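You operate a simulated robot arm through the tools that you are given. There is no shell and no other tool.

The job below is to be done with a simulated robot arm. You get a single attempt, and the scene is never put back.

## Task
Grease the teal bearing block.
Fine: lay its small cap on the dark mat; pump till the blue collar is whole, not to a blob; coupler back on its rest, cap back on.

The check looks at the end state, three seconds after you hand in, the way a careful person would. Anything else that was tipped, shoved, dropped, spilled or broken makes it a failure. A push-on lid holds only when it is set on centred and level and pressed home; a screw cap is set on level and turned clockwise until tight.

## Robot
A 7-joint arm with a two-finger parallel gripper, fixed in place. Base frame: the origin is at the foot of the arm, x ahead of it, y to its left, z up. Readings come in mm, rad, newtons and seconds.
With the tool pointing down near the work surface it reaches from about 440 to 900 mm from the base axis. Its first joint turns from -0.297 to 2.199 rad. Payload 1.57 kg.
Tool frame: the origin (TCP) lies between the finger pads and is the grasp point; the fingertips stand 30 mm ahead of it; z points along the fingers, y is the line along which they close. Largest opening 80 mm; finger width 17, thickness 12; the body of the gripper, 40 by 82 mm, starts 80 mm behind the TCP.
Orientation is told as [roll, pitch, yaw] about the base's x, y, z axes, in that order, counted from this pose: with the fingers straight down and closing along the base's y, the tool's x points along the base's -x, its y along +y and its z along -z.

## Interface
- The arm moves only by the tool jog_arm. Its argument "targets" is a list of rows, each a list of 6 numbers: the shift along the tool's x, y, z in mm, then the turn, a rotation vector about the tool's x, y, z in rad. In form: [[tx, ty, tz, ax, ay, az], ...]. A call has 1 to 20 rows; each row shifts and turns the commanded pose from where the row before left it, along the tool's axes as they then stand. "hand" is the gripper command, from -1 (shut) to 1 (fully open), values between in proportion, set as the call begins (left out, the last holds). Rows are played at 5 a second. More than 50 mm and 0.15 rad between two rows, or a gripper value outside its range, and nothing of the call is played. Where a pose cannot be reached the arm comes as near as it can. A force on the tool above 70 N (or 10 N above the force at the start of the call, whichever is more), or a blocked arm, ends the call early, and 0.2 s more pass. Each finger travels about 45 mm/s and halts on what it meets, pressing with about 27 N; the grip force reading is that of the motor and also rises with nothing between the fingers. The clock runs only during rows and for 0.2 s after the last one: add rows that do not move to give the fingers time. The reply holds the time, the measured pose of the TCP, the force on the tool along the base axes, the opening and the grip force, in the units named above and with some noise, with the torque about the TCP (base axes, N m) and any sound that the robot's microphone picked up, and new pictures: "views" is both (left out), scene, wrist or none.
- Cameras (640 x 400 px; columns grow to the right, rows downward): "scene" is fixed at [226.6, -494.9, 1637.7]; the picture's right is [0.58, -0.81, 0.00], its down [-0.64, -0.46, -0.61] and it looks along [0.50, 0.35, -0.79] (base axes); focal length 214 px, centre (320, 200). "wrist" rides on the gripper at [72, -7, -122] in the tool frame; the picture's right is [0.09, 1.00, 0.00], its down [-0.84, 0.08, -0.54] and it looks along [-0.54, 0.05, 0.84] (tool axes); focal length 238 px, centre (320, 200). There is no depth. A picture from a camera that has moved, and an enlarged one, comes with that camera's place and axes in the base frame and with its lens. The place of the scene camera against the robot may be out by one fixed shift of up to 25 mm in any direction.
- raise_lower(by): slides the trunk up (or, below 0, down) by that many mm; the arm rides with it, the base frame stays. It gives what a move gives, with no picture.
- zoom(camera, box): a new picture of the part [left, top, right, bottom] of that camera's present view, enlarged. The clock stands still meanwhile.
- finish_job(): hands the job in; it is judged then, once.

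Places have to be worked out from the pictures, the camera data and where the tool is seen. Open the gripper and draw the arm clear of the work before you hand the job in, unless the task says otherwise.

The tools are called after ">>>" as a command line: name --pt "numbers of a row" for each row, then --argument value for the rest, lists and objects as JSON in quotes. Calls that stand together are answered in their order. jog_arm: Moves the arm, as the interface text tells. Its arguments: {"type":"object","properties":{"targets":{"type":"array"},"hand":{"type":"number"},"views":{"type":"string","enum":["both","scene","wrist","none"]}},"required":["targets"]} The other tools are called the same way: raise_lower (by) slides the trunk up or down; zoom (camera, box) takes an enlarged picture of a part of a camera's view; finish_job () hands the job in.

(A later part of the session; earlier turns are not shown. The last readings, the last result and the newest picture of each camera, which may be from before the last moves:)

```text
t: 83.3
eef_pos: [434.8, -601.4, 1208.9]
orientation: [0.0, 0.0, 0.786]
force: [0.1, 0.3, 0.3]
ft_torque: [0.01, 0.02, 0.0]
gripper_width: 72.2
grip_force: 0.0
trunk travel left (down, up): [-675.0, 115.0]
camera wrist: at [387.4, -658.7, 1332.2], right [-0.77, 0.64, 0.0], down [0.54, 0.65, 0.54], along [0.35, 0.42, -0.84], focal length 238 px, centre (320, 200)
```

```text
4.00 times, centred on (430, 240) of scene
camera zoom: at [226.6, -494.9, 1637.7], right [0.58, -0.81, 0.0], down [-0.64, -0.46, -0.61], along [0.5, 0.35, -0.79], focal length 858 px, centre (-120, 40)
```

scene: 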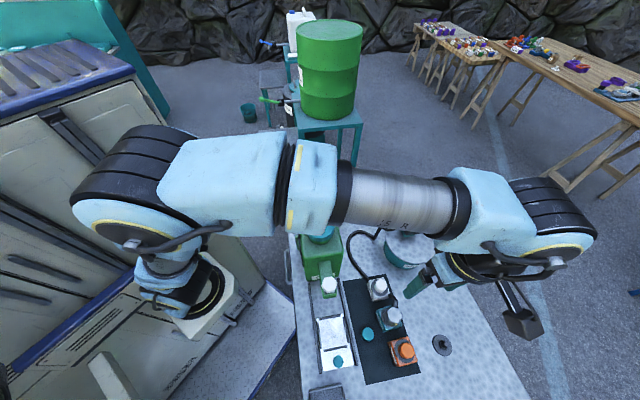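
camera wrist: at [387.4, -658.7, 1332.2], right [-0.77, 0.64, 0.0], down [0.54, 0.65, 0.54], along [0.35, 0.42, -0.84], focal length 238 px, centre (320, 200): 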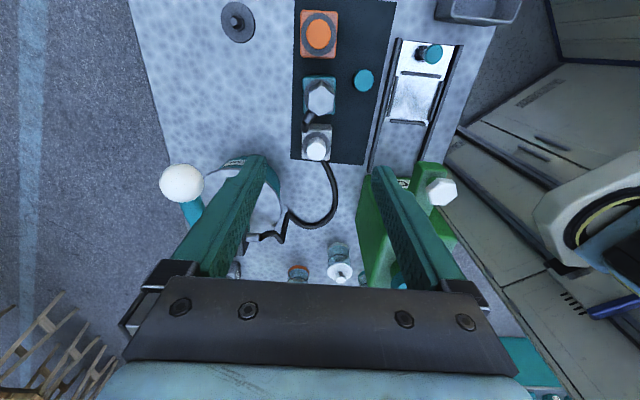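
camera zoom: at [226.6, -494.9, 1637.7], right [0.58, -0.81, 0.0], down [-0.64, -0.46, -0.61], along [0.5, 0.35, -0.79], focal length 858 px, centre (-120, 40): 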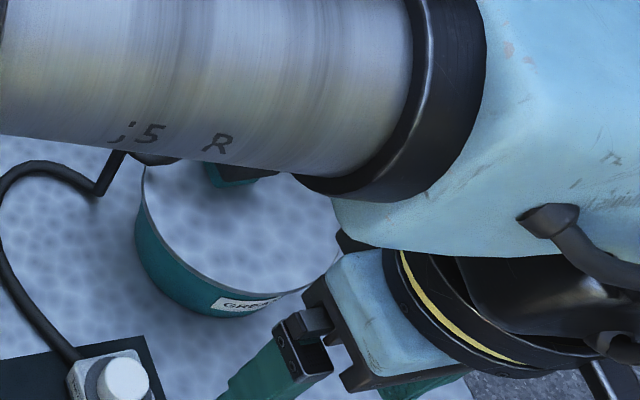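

The ball triangulates to (577.5, -658, 1109), about 44 mm across, and from there the wrist camera will still see the teal block. I'll move above the ball.

>>> jog_arm --pt "-12.1 -28.2 1.8 0 0 0" --pt "-12.1 -28.2 1.8 0 0 0" --pt "-12.1 -28.2 1.8 0 0 0" --pt "-12.1 -28.2 1.8 0 0 0" --pt "-12.1 -28.2 1.8 0 0 0" --pt "0 0 0 0 0 0" --views "both"

>>> zoom --camera "wrist" --box '[230, 90, 410, 270]'

>>> zoom --camera "scene" --box '[350, 270, 450, 350]'

```text
t: 84.7
eef_pos: [576.8, -660.3, 1203.4]
orientation: [0.002, 0.001, 0.787]
force: [-0.7, -0.1, 0.5]
ft_torque: [0.02, 0.0, 0.02]
gripper_width: 72.0
grip_force: 0.0
trunk travel left (down, up): [-675.0, 115.0]
camera wrist: at [530.2, -716.7, 1324.1], right [-0.77, 0.64, 0.0], down [0.54, 0.65, 0.54], along [0.35, 0.42, -0.84], focal length 238 px, centre (320, 200)
```

scene: 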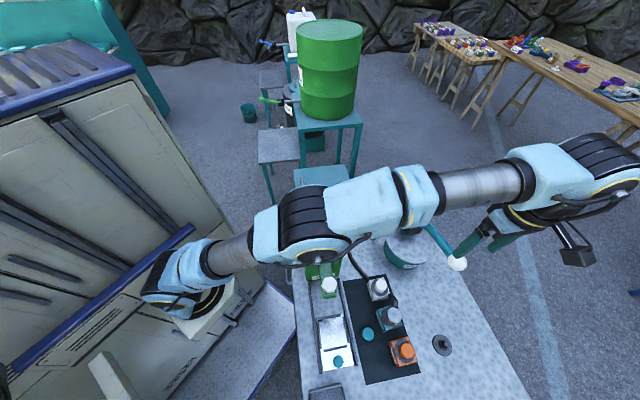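
wrist: 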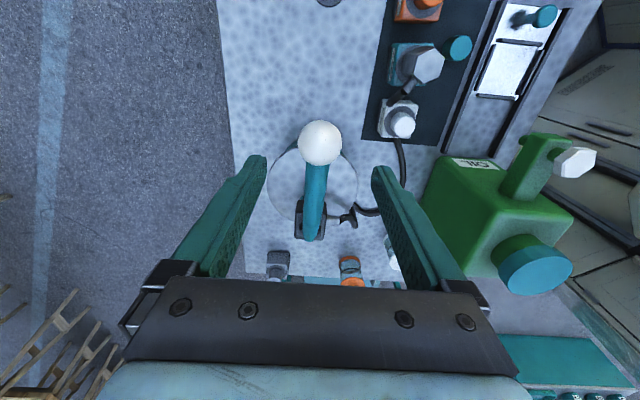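

```text
2.22 times, centred on (320, 180) of wrist
camera zoom: at [530.2, -716.7, 1324.1], right [-0.77, 0.64, 0.0], down [0.54, 0.65, 0.54], along [0.35, 0.42, -0.84], focal length 530 px, centre (320, 244)
```

zoom: 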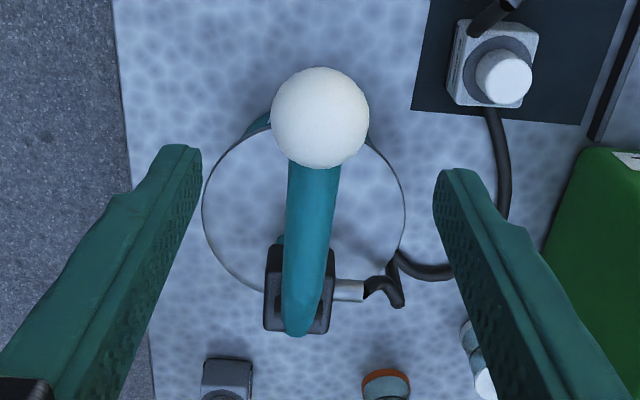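

```text
5.00 times, centred on (400, 310) of scene
camera zoom: at [226.6, -494.9, 1637.7], right [0.58, -0.81, 0.0], down [-0.64, -0.46, -0.61], along [0.5, 0.35, -0.79], focal length 1072 px, centre (-80, -350)
```

zoom: 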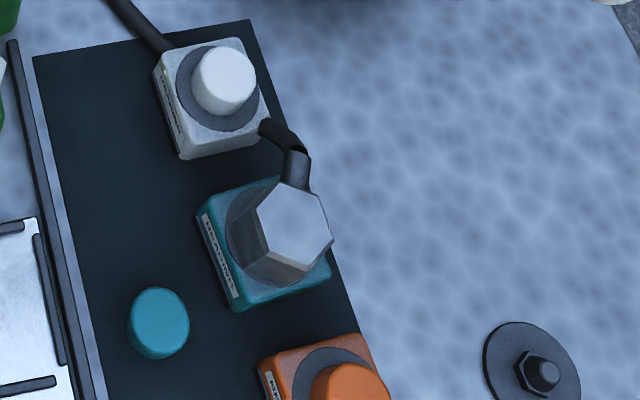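

The view is excellent: the lever runs along the bench's 45° axis, the ball is centred between my fingers, and both cameras see the teal block. I'll descend so the pads come level with the ball's centre.

>>> jog_arm --pt "0 0 20 0 0 0" --pt "0 0 20 0 0 0" --pt "0 0 20 0 0 0" --pt "0 0 20 0 0 0" --pt "0 0 8 0 0 0" --pt "0 0 0 0 0 0" --views "both"

>>> zoom --camera "wrist" --box '[210, 80, 430, 260]'

>>> zoom --camera "scene" --box '[390, 200, 530, 300]'

```text
t: 86.1
eef_pos: [576.1, -659.9, 1113.9]
orientation: [0.0, 0.001, 0.785]
force: [-0.4, -0.3, 0.0]
ft_torque: [-0.03, 0.05, 0.02]
gripper_width: 72.2
grip_force: 0.1
trunk travel left (down, up): [-675.0, 115.0]
camera wrist: at [529.3, -716.8, 1236.4], right [-0.77, 0.64, 0.0], down [0.54, 0.65, 0.54], along [0.35, 0.42, -0.84], focal length 238 px, centre (320, 200)
```

scene: 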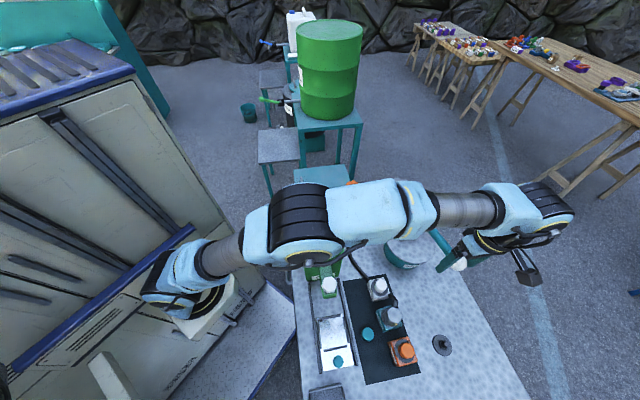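
wrist: 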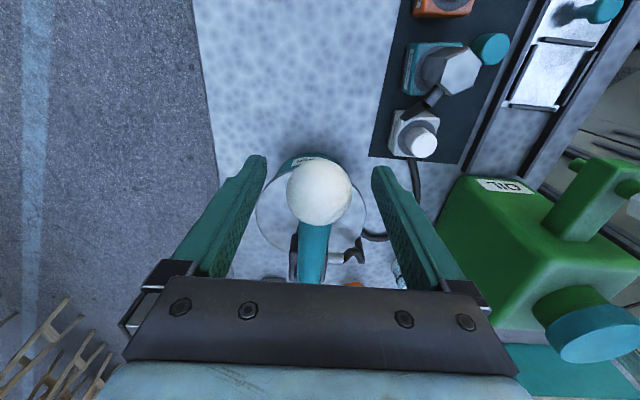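

```text
2.22 times, centred on (320, 170) of wrist
camera zoom: at [529.3, -716.8, 1236.4], right [-0.77, 0.64, 0.0], down [0.54, 0.65, 0.54], along [0.35, 0.42, -0.84], focal length 530 px, centre (320, 267)
```

zoom: 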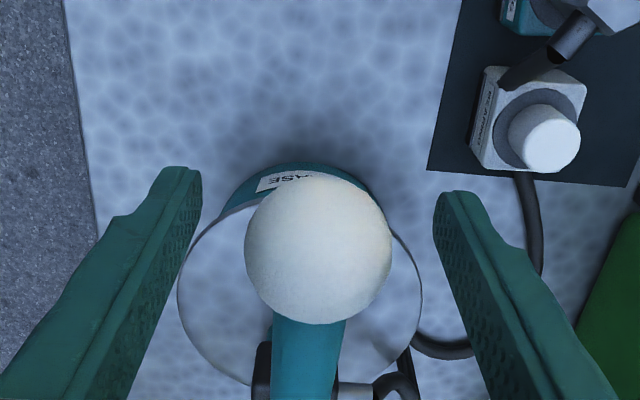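

```text
4.00 times, centred on (460, 250) of scene
camera zoom: at [226.6, -494.9, 1637.7], right [0.58, -0.81, 0.0], down [-0.64, -0.46, -0.61], along [0.5, 0.35, -0.79], focal length 858 px, centre (-240, 0)
```

zoom: 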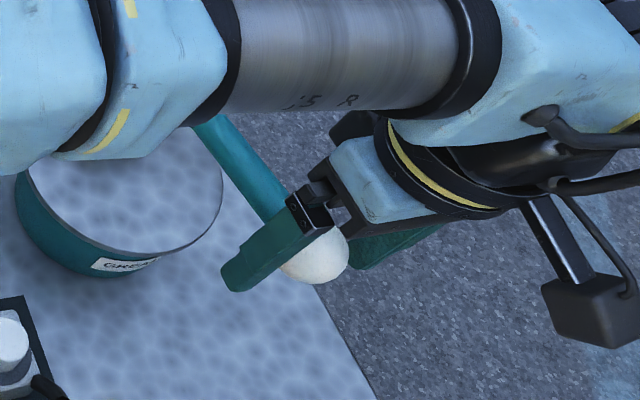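

The ball's centre is within about 4 mm of the grasp point. I'll correct that small offset and close on it.

>>> jog_arm --pt "-3 0 4 0 0 0" --pt "0 0 0 0 0 0" --views "none"

>>> jog_arm --pt "0 0 0 0 0 0" --pt "0 0 0 0 0 0" --pt "0 0 0 0 0 0" --pt "0 0 0 0 0 0" --hand -1 --views "wrist"

>>> zoom --camera "wrist" --box '[210, 80, 430, 260]'

```text
t: 86.7
eef_pos: [578.9, -657.7, 1109.6]
orientation: [0.001, -0.001, 0.787]
force: [0.0, -0.1, -0.4]
ft_torque: [0.0, -0.04, 0.03]
gripper_width: 72.0
grip_force: 0.1
trunk travel left (down, up): [-675.0, 115.0]
```

```text
t: 87.7
eef_pos: [577.9, -658.8, 1111.8]
orientation: [0.0, 0.0, 0.787]
force: [6.9, -6.4, 0.7]
ft_torque: [-0.06, -0.1, 0.0]
gripper_width: 41.6
grip_force: 34.1
trunk travel left (down, up): [-675.0, 115.0]
camera wrist: at [531.9, -714.1, 1232.0], right [-0.77, 0.64, 0.0], down [0.54, 0.65, 0.54], along [0.35, 0.42, -0.84], focal length 238 px, centre (320, 200)
```

wrist: 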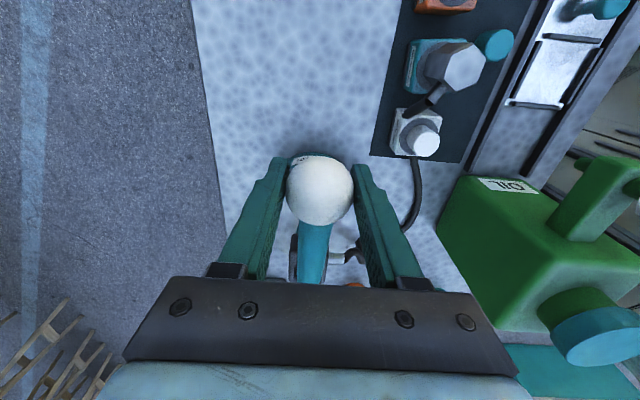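

```text
2.22 times, centred on (320, 170) of wrist
camera zoom: at [531.9, -714.1, 1232.0], right [-0.77, 0.64, 0.0], down [0.54, 0.65, 0.54], along [0.35, 0.42, -0.84], focal length 530 px, centre (320, 267)
```

zoom: 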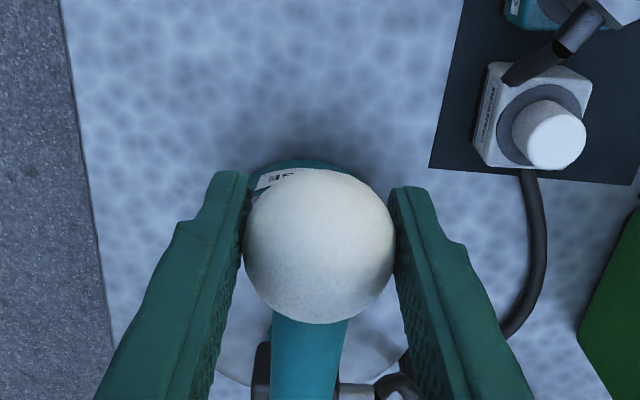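

The ball is gripped at 41.6 mm with about 9 N of side load, which I'll relieve with a small shift. Then I'll try a first small downward movement along the lever's arc and read the resistance.

>>> jog_arm --pt "0 -0.7 0 0 0 0" --pt "0 0 0 0 0 0" --views "none"

>>> jog_arm --pt "2.5 0 4.6 0 0 0" --pt "2.4 0 4.7 0 0 0" --pt "0 0 0 0 0 0" --views "wrist"

>>> zoom --camera "wrist" --box '[210, 80, 430, 260]'

```text
t: 88.3
eef_pos: [579.1, -658.6, 1109.8]
orientation: [0.001, 0.0, 0.787]
force: [1.5, -0.4, 3.8]
ft_torque: [0.51, -0.28, -0.02]
gripper_width: 41.1
grip_force: 45.1
trunk travel left (down, up): [-675.0, 115.0]
```

```text
t: 89.1
eef_pos: [575.7, -661.1, 1100.8]
orientation: [0.001, 0.0, 0.787]
force: [6.1, 4.0, 5.9]
ft_torque: [0.8, -1.05, -0.01]
gripper_width: 41.0
grip_force: 45.0
trunk travel left (down, up): [-675.0, 115.0]
camera wrist: at [529.1, -717.0, 1222.6], right [-0.77, 0.64, 0.0], down [0.54, 0.65, 0.54], along [0.35, 0.42, -0.84], focal length 238 px, centre (320, 200)
```

wrist: 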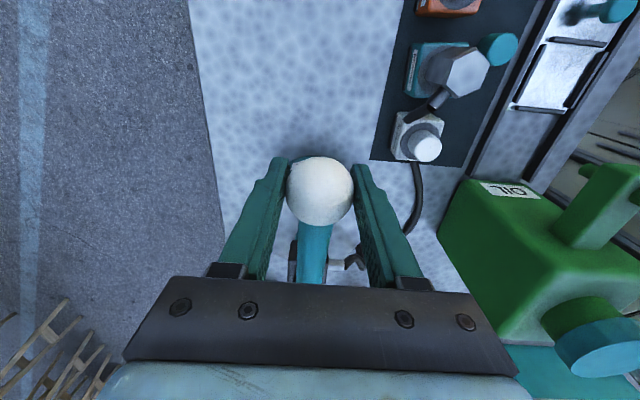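

```text
2.22 times, centred on (320, 170) of wrist
camera zoom: at [529.1, -717.0, 1222.6], right [-0.77, 0.64, 0.0], down [0.54, 0.65, 0.54], along [0.35, 0.42, -0.84], focal length 530 px, centre (320, 267)
```

zoom: 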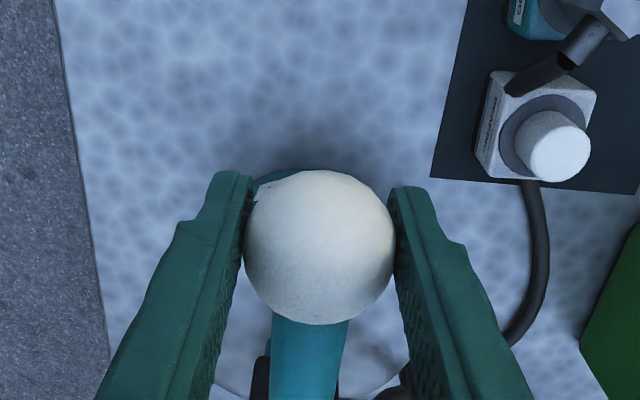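

The ball moves with the grip at only about 6 N of vertical force; the ~7 N pull along +u says I'm moving outward slightly too much. I'll continue down with less outward motion.

>>> jog_arm --pt "1 0 5 0 0 0" --pt "1.5 0 5 0 0 0" --pt "0 0 0 0 0 0" --views "none"

>>> jog_arm --pt "1.5 0 5 0 0 0" --pt "1.5 0 5 0 0 0" --pt "0 0 0 0 0 0" --views "wrist"

>>> zoom --camera "wrist" --box '[210, 80, 430, 260]'

>>> zoom --camera "wrist" --box '[390, 0, 510, 120]'

```text
t: 89.9
eef_pos: [574.4, -663.7, 1089.6]
orientation: [-0.001, 0.001, 0.785]
force: [5.1, -2.2, 7.8]
ft_torque: [0.7, -0.88, -0.08]
gripper_width: 41.4
grip_force: 44.9
trunk travel left (down, up): [-675.0, 115.0]
```

```text
t: 90.7
eef_pos: [571.3, -664.7, 1081.5]
orientation: [0.001, 0.0, 0.786]
force: [-8.3, 10.8, 7.5]
ft_torque: [0.82, -0.57, -0.06]
gripper_width: 41.2
grip_force: 45.7
trunk travel left (down, up): [-675.0, 115.0]
camera wrist: at [524.8, -721.7, 1202.5], right [-0.77, 0.64, 0.0], down [0.54, 0.65, 0.54], along [0.34, 0.42, -0.84], focal length 238 px, centre (320, 200)
```

wrist: 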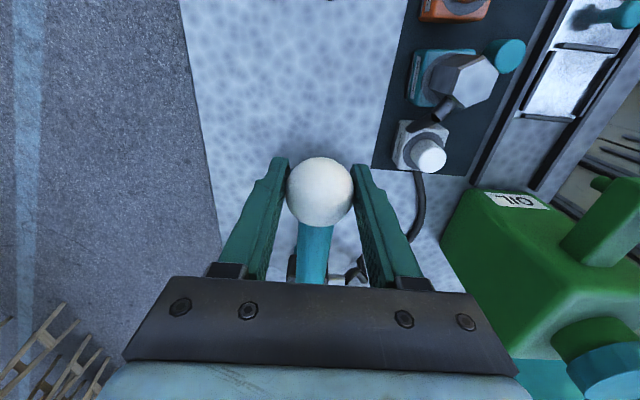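

```text
2.22 times, centred on (320, 170) of wrist
camera zoom: at [524.8, -721.7, 1202.5], right [-0.77, 0.64, 0.0], down [0.54, 0.65, 0.54], along [0.34, 0.42, -0.84], focal length 530 px, centre (320, 267)
```

zoom: 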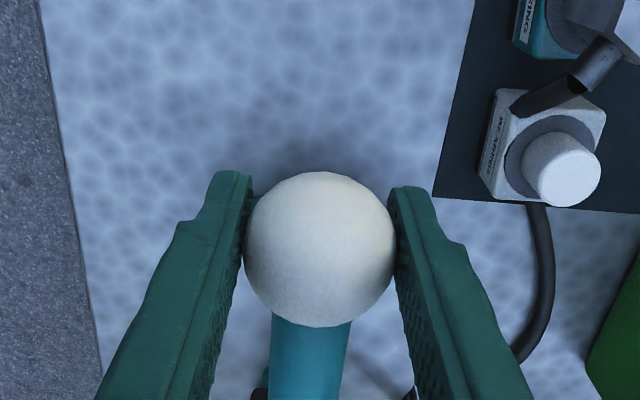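

```text
3.33 times, centred on (450, 60) of wrist
camera zoom: at [524.8, -721.7, 1202.5], right [-0.77, 0.64, 0.0], down [0.54, 0.65, 0.54], along [0.34, 0.42, -0.84], focal length 794 px, centre (-113, 667)
```

zoom: 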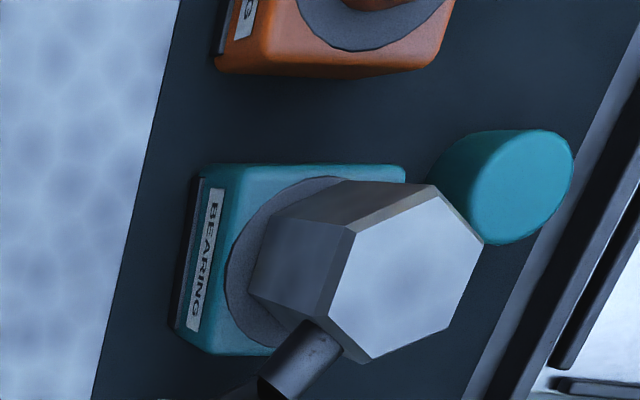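

The lever follows smoothly (about 28 mm down) with a little sideways load, so I'll add a small +y correction. No grease shows yet; continuing the stroke.

>>> jog_arm --pt "1.7 0.6 5 0 0 0" --pt "1.7 0.3 5 0 0 0" --pt "0 0 0 0 0 0" --views "none"

>>> jog_arm --pt "1.5 0.1 5 0 0 0" --pt "1.5 0.1 5 0 0 0" --pt "0 0 0 0 0 0" --views "wrist"

>>> zoom --camera "wrist" --box '[210, 80, 430, 260]'

>>> zoom --camera "wrist" --box '[390, 0, 510, 120]'

```text
t: 91.5
eef_pos: [569.1, -667.6, 1070.6]
orientation: [-0.001, 0.0, 0.787]
force: [2.8, 14.8, 6.4]
ft_torque: [0.76, -0.95, 0.05]
gripper_width: 41.2
grip_force: 45.0
trunk travel left (down, up): [-675.0, 115.0]
```

```text
t: 92.3
eef_pos: [567.7, -669.1, 1061.9]
orientation: [-0.002, -0.002, 0.786]
force: [16.6, 13.2, 5.4]
ft_torque: [0.53, -0.97, 0.16]
gripper_width: 41.3
grip_force: 44.9
trunk travel left (down, up): [-675.0, 115.0]
camera wrist: at [520.9, -725.1, 1182.5], right [-0.77, 0.64, 0.0], down [0.53, 0.65, 0.54], along [0.35, 0.42, -0.84], focal length 238 px, centre (320, 200)
```

wrist: 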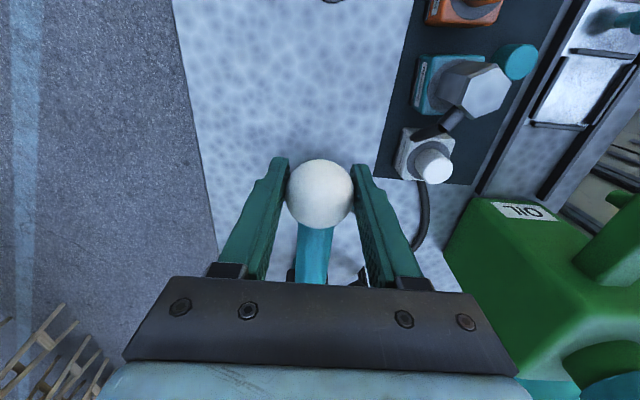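

```text
2.22 times, centred on (320, 170) of wrist
camera zoom: at [520.9, -725.1, 1182.5], right [-0.77, 0.64, 0.0], down [0.53, 0.65, 0.54], along [0.35, 0.42, -0.84], focal length 530 px, centre (320, 267)
```

zoom: 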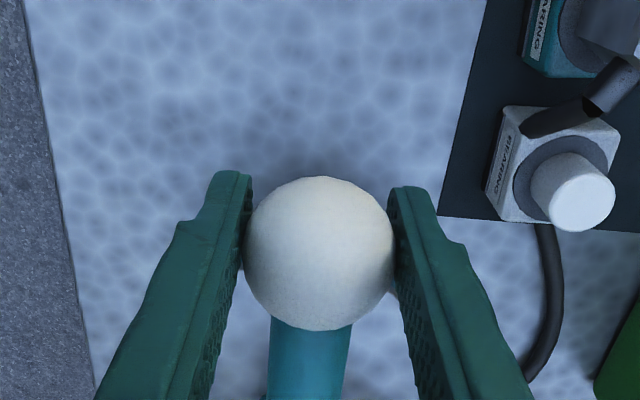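

```text
3.33 times, centred on (450, 60) of wrist
camera zoom: at [520.9, -725.1, 1182.5], right [-0.77, 0.64, 0.0], down [0.53, 0.65, 0.54], along [0.35, 0.42, -0.84], focal length 794 px, centre (-113, 667)
```

zoom: 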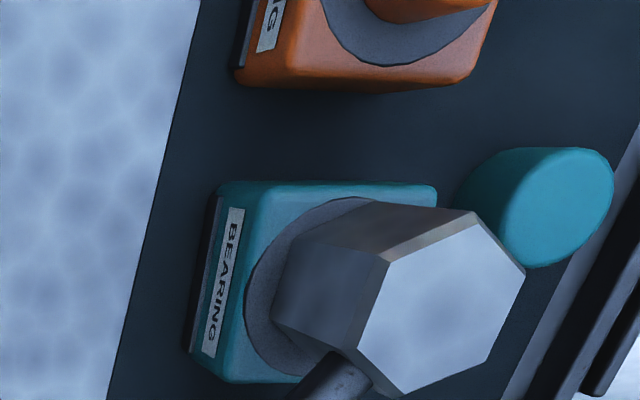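

The +u force (21 N) shows the arc is flatter than I assumed, so I'll pull in about 2 mm and continue with less outward travel.

>>> jog_arm --pt "-1 0 5 0 0 0" --pt "0 0 5 0 0 0" --pt "0 0 0 0 0 0" --views "none"

>>> jog_arm --pt "0.5 0 5 0 0 0" --pt "0.5 0 5 0 0 0" --pt "0 0 0 0 0 0" --views "wrist"

>>> zoom --camera "wrist" --box '[210, 80, 430, 260]'

>>> zoom --camera "wrist" --box '[390, 0, 530, 120]'

```text
t: 93.1
eef_pos: [567.2, -670.3, 1051.4]
orientation: [0.001, 0.002, 0.784]
force: [5.3, 8.3, 8.1]
ft_torque: [0.71, -0.89, -0.06]
gripper_width: 41.4
grip_force: 44.8
trunk travel left (down, up): [-675.0, 115.0]
```

```text
t: 93.9
eef_pos: [565.8, -671.1, 1040.9]
orientation: [-0.001, 0.003, 0.785]
force: [4.2, -2.6, 10.2]
ft_torque: [0.54, -0.99, -0.06]
gripper_width: 41.4
grip_force: 44.6
trunk travel left (down, up): [-675.0, 115.0]
camera wrist: at [519.0, -726.8, 1163.4], right [-0.77, 0.64, 0.0], down [0.54, 0.65, 0.54], along [0.35, 0.42, -0.84], focal length 238 px, centre (320, 200)
```

wrist: 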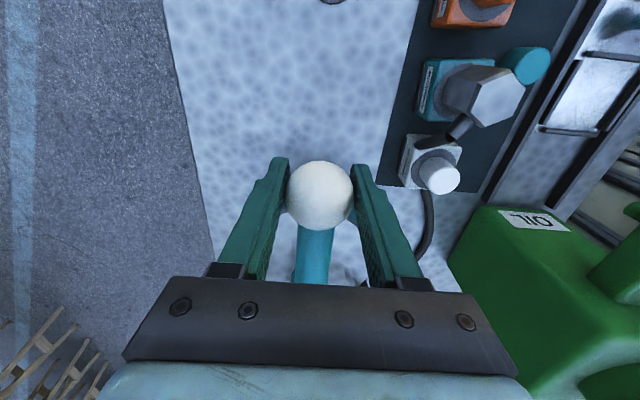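

```text
2.22 times, centred on (320, 170) of wrist
camera zoom: at [519.0, -726.8, 1163.4], right [-0.77, 0.64, 0.0], down [0.54, 0.65, 0.54], along [0.35, 0.42, -0.84], focal length 530 px, centre (320, 267)
```

zoom: 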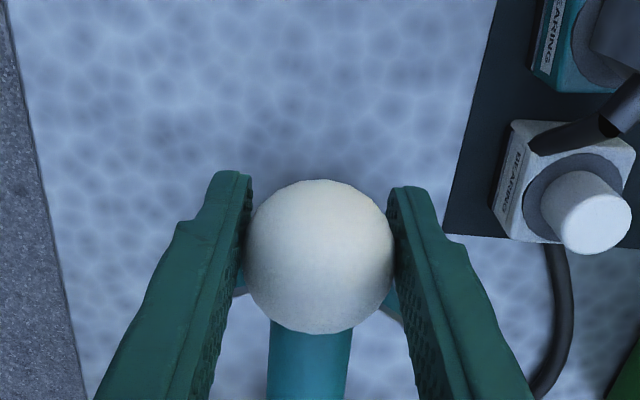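

```text
3.33 times, centred on (460, 60) of wrist
camera zoom: at [519.0, -726.8, 1163.4], right [-0.77, 0.64, 0.0], down [0.54, 0.65, 0.54], along [0.35, 0.42, -0.84], focal length 794 px, centre (-147, 667)
```

zoom: 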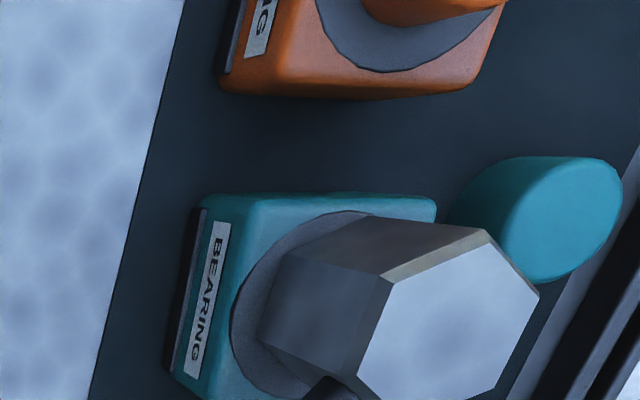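

Now 69 mm down with low resistance (10 N) and no grease yet at the nipple. Continuing the downstroke.

>>> jog_arm --pt "0.5 0.2 5 0 0 0" --pt "0.4 0 5 0 0 0" --pt "0 0 0 0 0 0" --views "none"

>>> jog_arm --pt "0.2 0 5 0 0 0" --pt "0.2 0 5 0 0 0" --pt "0 0 0 0 0 0" --views "wrist"

>>> zoom --camera "wrist" --box '[210, 80, 430, 260]'

>>> zoom --camera "wrist" --box '[390, 0, 530, 120]'

>>> zoom --camera "scene" --box '[350, 270, 450, 350]'

```text
t: 94.7
eef_pos: [564.7, -670.9, 1030.6]
orientation: [-0.002, 0.0, 0.785]
force: [6.7, -9.3, 10.4]
ft_torque: [0.81, -0.97, -0.04]
gripper_width: 41.4
grip_force: 44.8
trunk travel left (down, up): [-675.0, 115.0]
```

```text
t: 95.5
eef_pos: [565.3, -671.7, 1021.0]
orientation: [-0.003, 0.0, 0.786]
force: [7.9, -10.4, 10.0]
ft_torque: [0.71, -1.0, -0.03]
gripper_width: 41.6
grip_force: 45.1
trunk travel left (down, up): [-675.0, 115.0]
camera wrist: at [518.9, -727.0, 1142.5], right [-0.77, 0.64, 0.0], down [0.54, 0.65, 0.54], along [0.35, 0.42, -0.84], focal length 238 px, centre (320, 200)
```

wrist: 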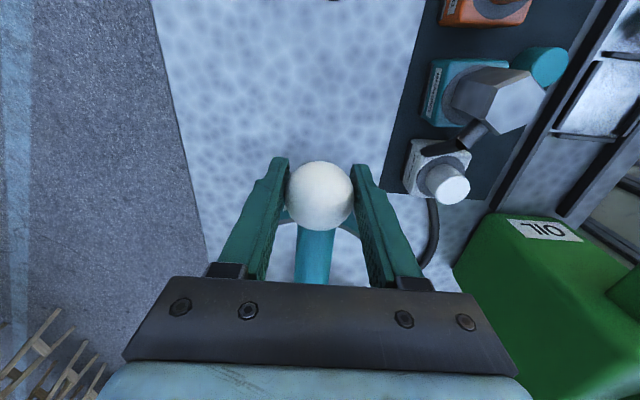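

```text
2.22 times, centred on (320, 170) of wrist
camera zoom: at [518.9, -727.0, 1142.5], right [-0.77, 0.64, 0.0], down [0.54, 0.65, 0.54], along [0.35, 0.42, -0.84], focal length 530 px, centre (320, 267)
```

zoom: 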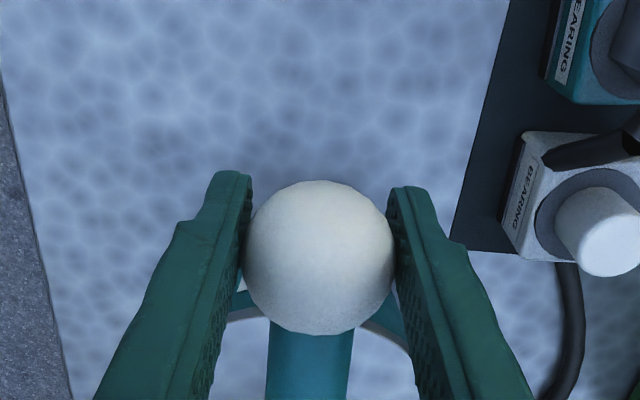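

```text
3.33 times, centred on (460, 60) of wrist
camera zoom: at [518.9, -727.0, 1142.5], right [-0.77, 0.64, 0.0], down [0.54, 0.65, 0.54], along [0.35, 0.42, -0.84], focal length 794 px, centre (-147, 667)
```

zoom: 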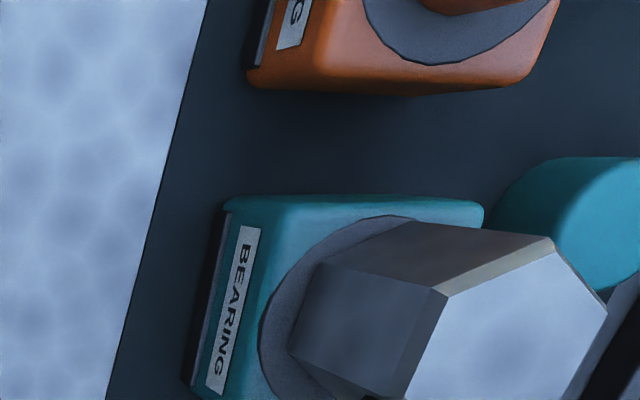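

```text
5.00 times, centred on (400, 310) of scene
camera zoom: at [226.6, -494.9, 1637.7], right [0.58, -0.81, 0.0], down [-0.64, -0.46, -0.61], along [0.5, 0.35, -0.79], focal length 1072 px, centre (-80, -350)
```

zoom: 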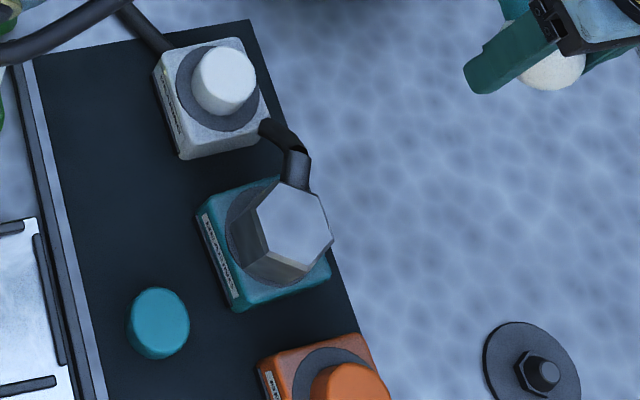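

Still no grease and no hard stop at 88 mm of travel. I'll keep going to find the bottom of the stroke, shifting slightly in -y to relieve side load.

>>> jog_arm --pt "0 -0.6 5 0 0 0" --pt "-0.2 0 5 0 0 0" --pt "0 0 0 0 0 0" --views "none"

>>> jog_arm --pt "-0.3 0 5 0 0 0" --pt "-0.4 0 5 0 0 0" --pt "0 0 0 0 0 0" --views "wrist"

>>> zoom --camera "wrist" --box '[210, 80, 430, 260]'

>>> zoom --camera "wrist" --box '[390, 0, 550, 140]'

>>> zoom --camera "scene" --box '[350, 190, 550, 340]'

```text
t: 96.3
eef_pos: [566.7, -670.9, 1010.0]
orientation: [0.002, 0.002, 0.785]
force: [5.9, -7.4, 11.6]
ft_torque: [0.79, -0.76, -0.03]
gripper_width: 41.1
grip_force: 45.2
trunk travel left (down, up): [-675.0, 115.0]
```

```text
t: 97.1
eef_pos: [568.1, -670.0, 1000.7]
orientation: [-0.001, -0.003, 0.787]
force: [6.0, 5.9, 12.7]
ft_torque: [0.89, -0.63, 0.02]
gripper_width: 41.6
grip_force: 45.5
trunk travel left (down, up): [-675.0, 115.0]
camera wrist: at [520.4, -726.1, 1122.8], right [-0.77, 0.64, 0.0], down [0.54, 0.65, 0.54], along [0.35, 0.42, -0.84], focal length 238 px, centre (320, 200)
```

wrist: 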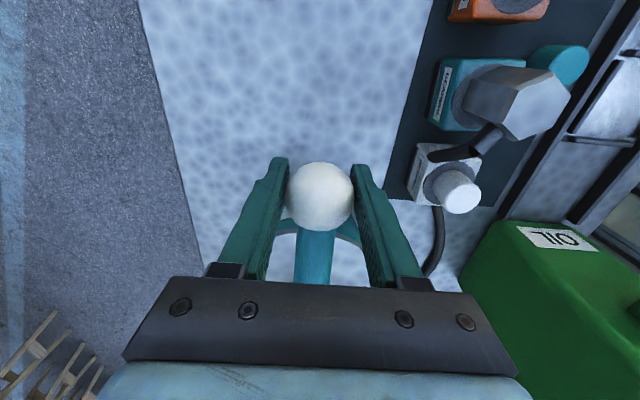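

```text
2.22 times, centred on (320, 170) of wrist
camera zoom: at [520.4, -726.1, 1122.8], right [-0.77, 0.64, 0.0], down [0.54, 0.65, 0.54], along [0.35, 0.42, -0.84], focal length 530 px, centre (320, 267)
```

zoom: 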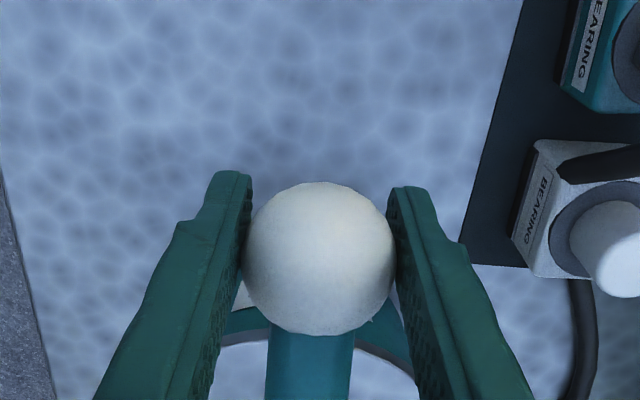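

```text
2.86 times, centred on (470, 70) of wrist
camera zoom: at [520.4, -726.1, 1122.8], right [-0.77, 0.64, 0.0], down [0.54, 0.65, 0.54], along [0.35, 0.42, -0.84], focal length 681 px, centre (-109, 571)
```

zoom: 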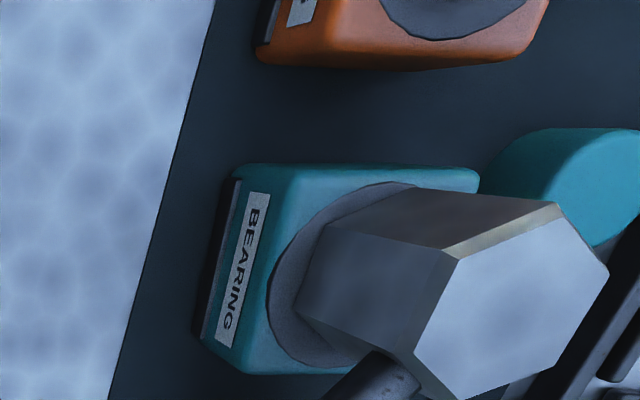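

```text
2.67 times, centred on (450, 265) of scene
camera zoom: at [226.6, -494.9, 1637.7], right [0.58, -0.81, 0.0], down [-0.64, -0.46, -0.61], along [0.5, 0.35, -0.79], focal length 572 px, centre (-27, 27)
```

zoom: 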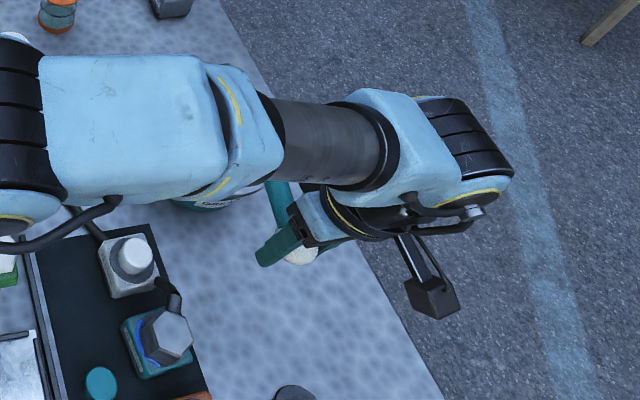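

In the scene zoom a blue line has appeared at the coupler's base on the far side, so grease is coming out. Zooming in tightly.

>>> zoom --camera "scene" --box '[380, 295, 430, 335]'

>>> zoom --camera "wrist" --box '[420, 30, 520, 130]'

```text
10.00 times, centred on (405, 315) of scene
camera zoom: at [226.6, -494.9, 1637.7], right [0.58, -0.81, 0.0], down [-0.64, -0.46, -0.61], along [0.5, 0.35, -0.79], focal length 2145 px, centre (-530, -950)
```

zoom: 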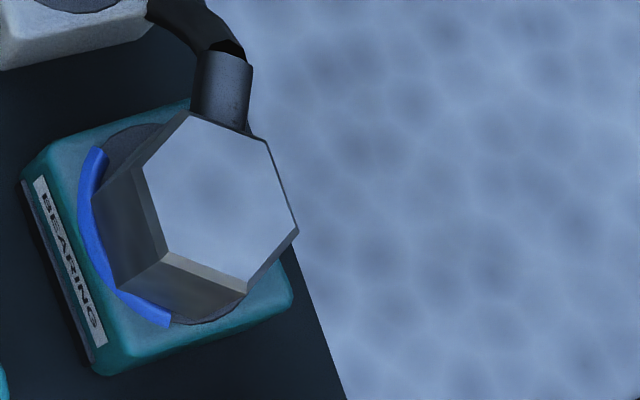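

```text
4.00 times, centred on (470, 80) of wrist
camera zoom: at [520.4, -726.1, 1122.8], right [-0.77, 0.64, 0.0], down [0.54, 0.65, 0.54], along [0.35, 0.42, -0.84], focal length 953 px, centre (-280, 680)
```

zoom: 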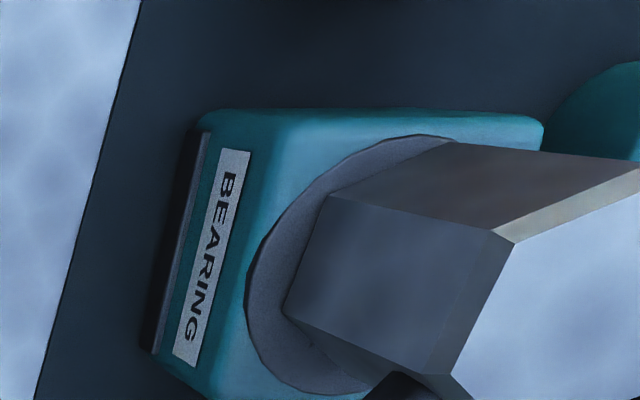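

A clean blue arc covers roughly a third of the ring's circumference after this downstroke. I'll bring the lever back up along the same arc, checking forces on the way.

>>> jog_arm --pt "0.4 0 -5 0 0 0" --pt "0.3 0 -5 0 0 0" --pt "0.2 0 -5 0 0 0" --pt "0 0.3 -5 0 0 0" --pt "-0.2 0 -5 0 0 0" --pt "-0.2 0 -5 0 0 0" --pt "-0.4 0 -5 0 0 0" --pt "-0.5 -0.1 -5 0 0 0" --views "none"

>>> jog_arm --pt "-0.5 0 -5 0 0 0" --pt "-0.5 0 -5 0 0 0" --pt "-0.9 0 -5 0 0 0" --pt "-0.9 0 -5 0 0 0" --pt "-1 -0.1 -5 0 0 0" --pt "-1 -0.1 -5 0 0 0" --views "wrist"

>>> zoom --camera "wrist" --box '[210, 80, 430, 260]'

>>> zoom --camera "scene" --box '[380, 295, 430, 335]'

```text
t: 98.9
eef_pos: [565.7, -671.9, 1040.0]
orientation: [0.0, 0.002, 0.783]
force: [1.2, -16.2, -2.6]
ft_torque: [-0.86, 0.89, -0.15]
gripper_width: 41.4
grip_force: 45.0
trunk travel left (down, up): [-675.0, 115.0]
```

```text
t: 100.3
eef_pos: [571.0, -667.1, 1071.1]
orientation: [0.002, 0.001, 0.785]
force: [-14.1, -13.1, -0.2]
ft_torque: [-0.74, 0.84, 0.02]
gripper_width: 41.4
grip_force: 45.0
trunk travel left (down, up): [-675.0, 115.0]
camera wrist: at [523.0, -723.4, 1192.5], right [-0.77, 0.64, 0.0], down [0.54, 0.65, 0.54], along [0.35, 0.42, -0.84], focal length 238 px, centre (320, 200)
```

wrist: 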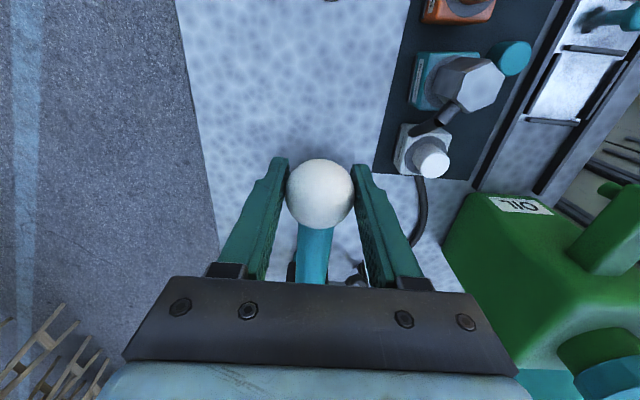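

```text
2.22 times, centred on (320, 170) of wrist
camera zoom: at [523.0, -723.4, 1192.5], right [-0.77, 0.64, 0.0], down [0.54, 0.65, 0.54], along [0.35, 0.42, -0.84], focal length 530 px, centre (320, 267)
```

zoom: 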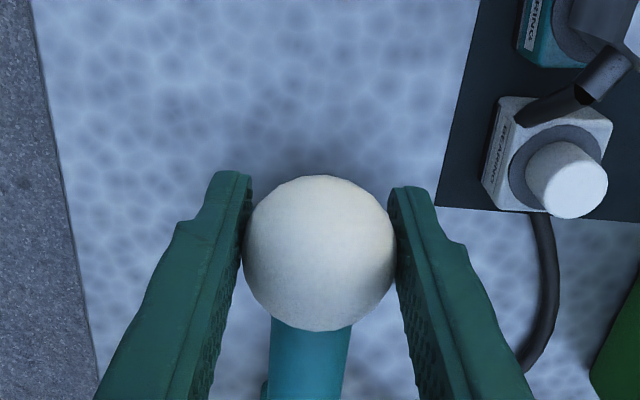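

```text
10.00 times, centred on (405, 315) of scene
camera zoom: at [226.6, -494.9, 1637.7], right [0.58, -0.81, 0.0], down [-0.64, -0.46, -0.61], along [0.5, 0.35, -0.79], focal length 2145 px, centre (-530, -950)
```

zoom: 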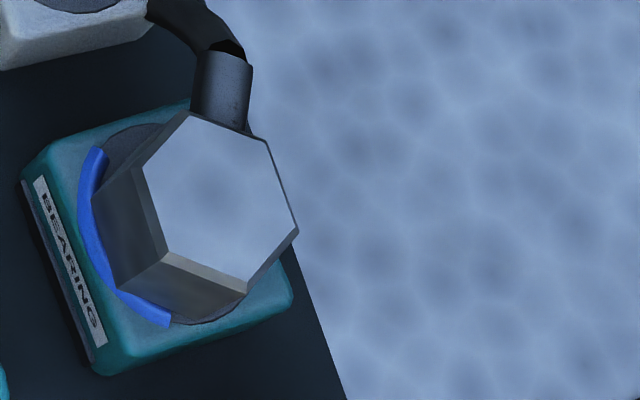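

The lever follows up and the arc is unchanged. I'll finish the upstroke to the top position, with the inward motion eased to match the arc.

>>> jog_arm --pt "-0.6 0 -5 0 0 0" --pt "-0.9 0 -5 0 0 0" --pt "-1.4 -0.1 -5 0 0 0" --pt "-1.6 -0.1 -5 0 0 0" --pt "0 0 0 0 0 0" --views "none"

>>> jog_arm --pt "-1.7 -0.1 -5 0 0 0" --pt "-1.9 0 -5 0 0 0" --pt "-2 0 -4.8 0 0 0" --pt "-2 0 -3.7 0 0 0" --pt "0 0 0 0 0 0" --views "wrist"

>>> zoom --camera "scene" --box '[380, 295, 430, 335]'

>>> zoom --camera "wrist" --box '[210, 80, 430, 260]'

```text
t: 101.5
eef_pos: [575.8, -662.7, 1090.8]
orientation: [0.004, -0.002, 0.788]
force: [-11.3, 8.4, -3.5]
ft_torque: [-0.7, 0.91, 0.08]
gripper_width: 41.0
grip_force: 44.9
trunk travel left (down, up): [-675.0, 115.0]
```

```text
t: 102.7
eef_pos: [579.4, -658.4, 1108.6]
orientation: [0.0, -0.001, 0.786]
force: [-7.2, 11.9, -10.6]
ft_torque: [-0.42, 0.22, 0.04]
gripper_width: 41.2
grip_force: 45.2
trunk travel left (down, up): [-675.0, 115.0]
camera wrist: at [532.1, -714.2, 1230.6], right [-0.77, 0.64, 0.0], down [0.54, 0.65, 0.54], along [0.35, 0.42, -0.84], focal length 238 px, centre (320, 200)
```

wrist: 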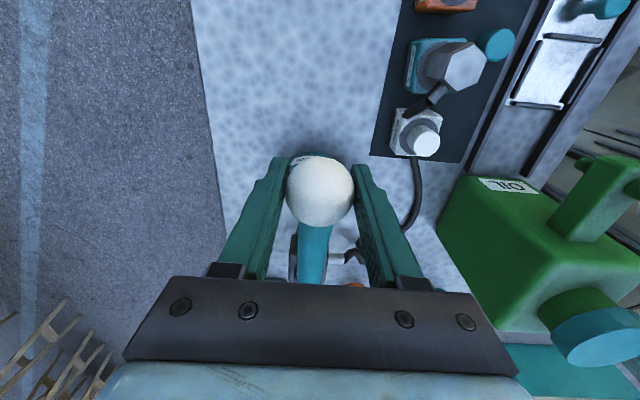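

```text
10.00 times, centred on (405, 315) of scene
camera zoom: at [226.6, -494.9, 1637.7], right [0.58, -0.81, 0.0], down [-0.64, -0.46, -0.61], along [0.5, 0.35, -0.79], focal length 2145 px, centre (-530, -950)
```

zoom: 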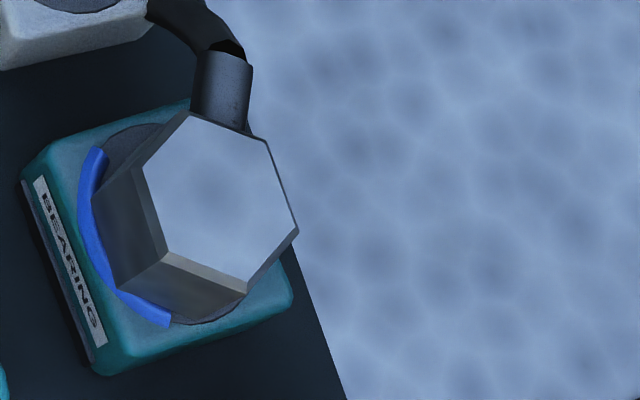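

```text
2.22 times, centred on (320, 170) of wrist
camera zoom: at [532.1, -714.2, 1230.6], right [-0.77, 0.64, 0.0], down [0.54, 0.65, 0.54], along [0.35, 0.42, -0.84], focal length 530 px, centre (320, 267)
```

zoom: 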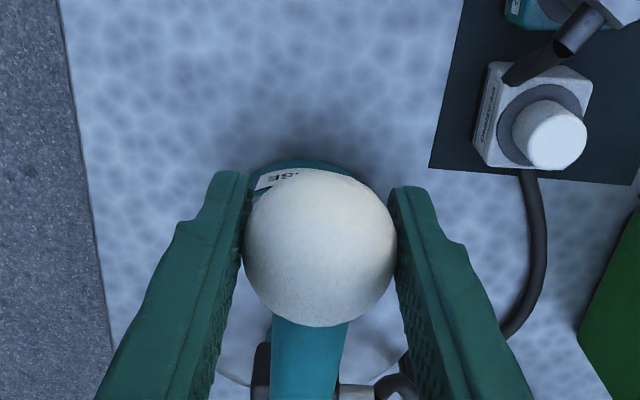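

The lever is back at the top stop. I'll begin the second stroke down along the learned arc, pausing before the zone where the grease came out.

>>> jog_arm --pt "2 0.4 4.4 0 0 0" --pt "2 0 4.8 0 0 0" --pt "1.9 0 5 0 0 0" --pt "1.7 0.1 5 0 0 0" --pt "1.5 0.1 5 0 0 0" --pt "1.3 0.1 5 0 0 0" --pt "1 0 5 0 0 0" --pt "0.8 0 5 0 0 0" --views "none"

>>> jog_arm --pt "0.9 0.1 5 0 0 0" --pt "0.8 0.1 5 0 0 0" --pt "0.7 0 5 0 0 0" --pt "0.6 0 5 0 0 0" --pt "0.5 0 5 0 0 0" --pt "0.4 0 5 0 0 0" --pt "0.3 0 5 0 0 0" --pt "0.2 0 5 0 0 0" --views "none"

>>> zoom --camera "scene" --box '[380, 295, 430, 335]'

```text
t: 104.5
eef_pos: [568.8, -667.0, 1068.9]
orientation: [-0.002, 0.001, 0.785]
force: [6.9, -5.1, 9.5]
ft_torque: [0.91, -0.91, 0.01]
gripper_width: 41.6
grip_force: 45.3
trunk travel left (down, up): [-675.0, 115.0]
```

```text
t: 106.3
eef_pos: [567.2, -670.8, 1030.3]
orientation: [0.0, 0.0, 0.785]
force: [6.5, -15.8, 10.8]
ft_torque: [0.96, -0.84, -0.08]
gripper_width: 41.7
grip_force: 45.3
trunk travel left (down, up): [-675.0, 115.0]
```

```text
10.00 times, centred on (405, 315) of scene
camera zoom: at [226.6, -494.9, 1637.7], right [0.58, -0.81, 0.0], down [-0.64, -0.46, -0.61], along [0.5, 0.35, -0.79], focal length 2145 px, centre (-530, -950)
```

zoom: 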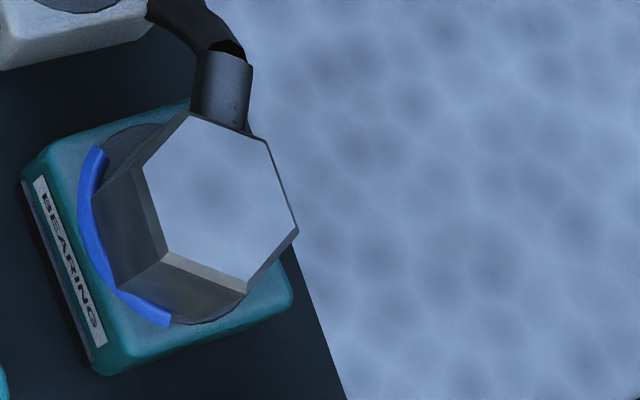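

No change yet at z 1030, as in the first stroke. I'll take the last part down in short moves, checking the collar after each.

>>> jog_arm --pt "0 -0.8 5 0 0 0" --pt "0 0 5 0 0 0" --pt "0 0 0 0 0 0" --views "none"

>>> zoom --camera "scene" --box '[380, 295, 430, 335]'

>>> jog_arm --pt "-0.2 0 5 0 0 0" --pt "-0.2 0 5 0 0 0" --pt "0 0 0 0 0 0" --views "none"

>>> zoom --camera "scene" --box '[380, 295, 430, 335]'

```text
t: 107.1
eef_pos: [567.5, -669.8, 1019.7]
orientation: [0.001, 0.002, 0.785]
force: [0.0, -6.2, 9.6]
ft_torque: [0.82, -0.72, -0.02]
gripper_width: 41.6
grip_force: 45.0
trunk travel left (down, up): [-675.0, 115.0]
```

```text
10.00 times, centred on (405, 315) of scene
camera zoom: at [226.6, -494.9, 1637.7], right [0.58, -0.81, 0.0], down [-0.64, -0.46, -0.61], along [0.5, 0.35, -0.79], focal length 2145 px, centre (-530, -950)
```

zoom: 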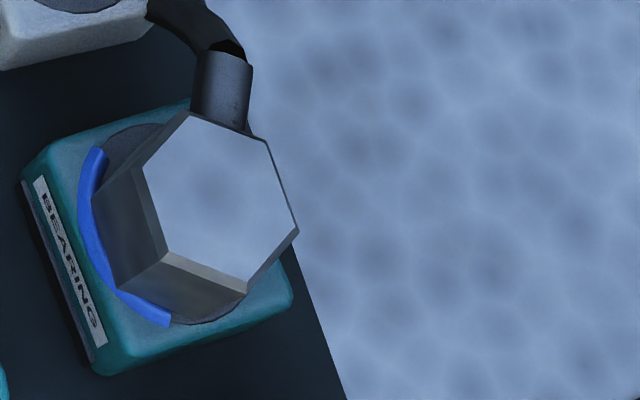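

```text
t: 107.9
eef_pos: [567.7, -668.3, 1010.0]
orientation: [-0.002, -0.001, 0.786]
force: [5.3, -8.6, 10.3]
ft_torque: [0.66, -1.04, -0.03]
gripper_width: 41.8
grip_force: 45.0
trunk travel left (down, up): [-675.0, 115.0]
```

```text
10.00 times, centred on (405, 315) of scene
camera zoom: at [226.6, -494.9, 1637.7], right [0.58, -0.81, 0.0], down [-0.64, -0.46, -0.61], along [0.5, 0.35, -0.79], focal length 2145 px, centre (-530, -950)
```

zoom: 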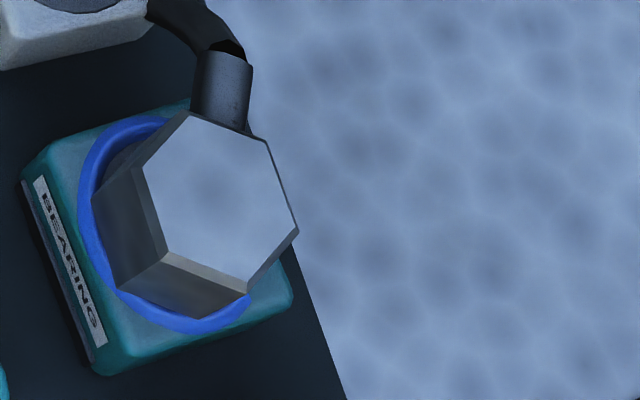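

The second stroke extended the blue further around both sides. I need the other side of the ring, so I'll take a wrist picture.

>>> jog_arm --pt "0 0 0 0 0 0" --views "wrist"

>>> zoom --camera "wrist" --box '[410, 30, 550, 150]'

>>> zoom --camera "wrist" --box '[430, 50, 500, 120]'

```text
t: 108.3
eef_pos: [567.4, -670.7, 1009.7]
orientation: [-0.002, 0.001, 0.785]
force: [6.0, -9.6, 9.8]
ft_torque: [0.5, -0.91, -0.07]
gripper_width: 41.1
grip_force: 44.6
trunk travel left (down, up): [-675.0, 115.0]
camera wrist: at [520.6, -725.3, 1131.7], right [-0.77, 0.64, 0.0], down [0.54, 0.65, 0.54], along [0.35, 0.42, -0.84], focal length 238 px, centre (320, 200)
```

wrist: 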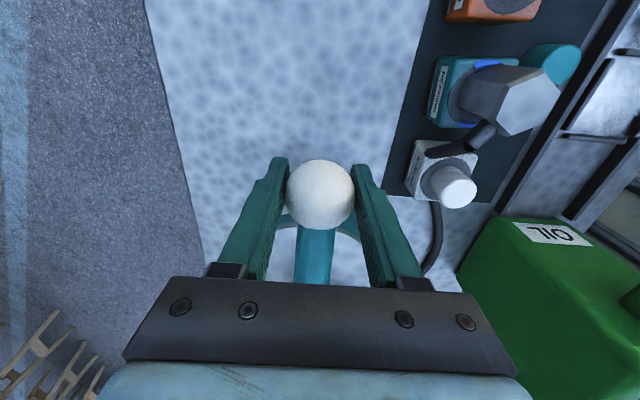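

```text
3.33 times, centred on (480, 90) of wrist
camera zoom: at [520.6, -725.3, 1131.7], right [-0.77, 0.64, 0.0], down [0.54, 0.65, 0.54], along [0.35, 0.42, -0.84], focal length 794 px, centre (-213, 567)
```

zoom: 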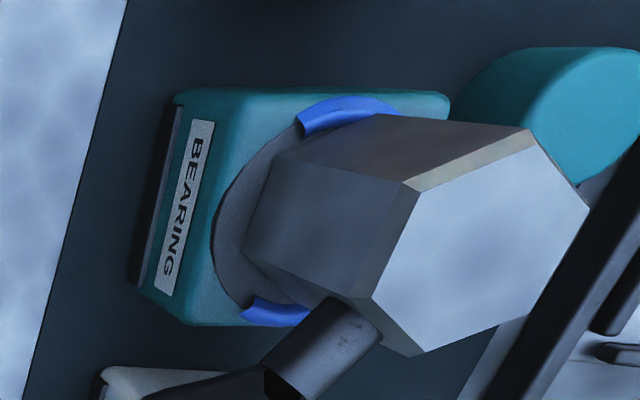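

```text
5.71 times, centred on (465, 85) of wrist
camera zoom: at [520.6, -725.3, 1131.7], right [-0.77, 0.64, 0.0], down [0.54, 0.65, 0.54], along [0.35, 0.42, -0.84], focal length 1362 px, centre (-509, 857)
```

zoom: 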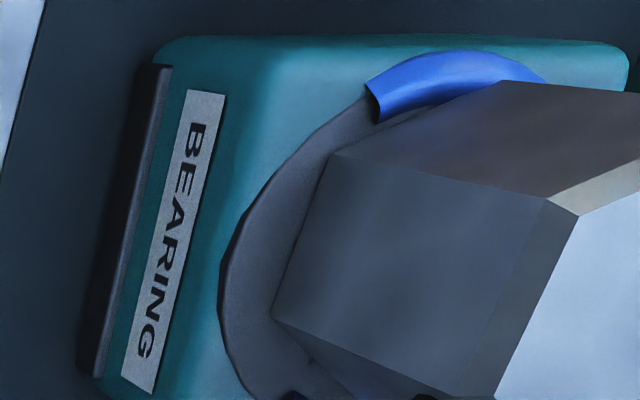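

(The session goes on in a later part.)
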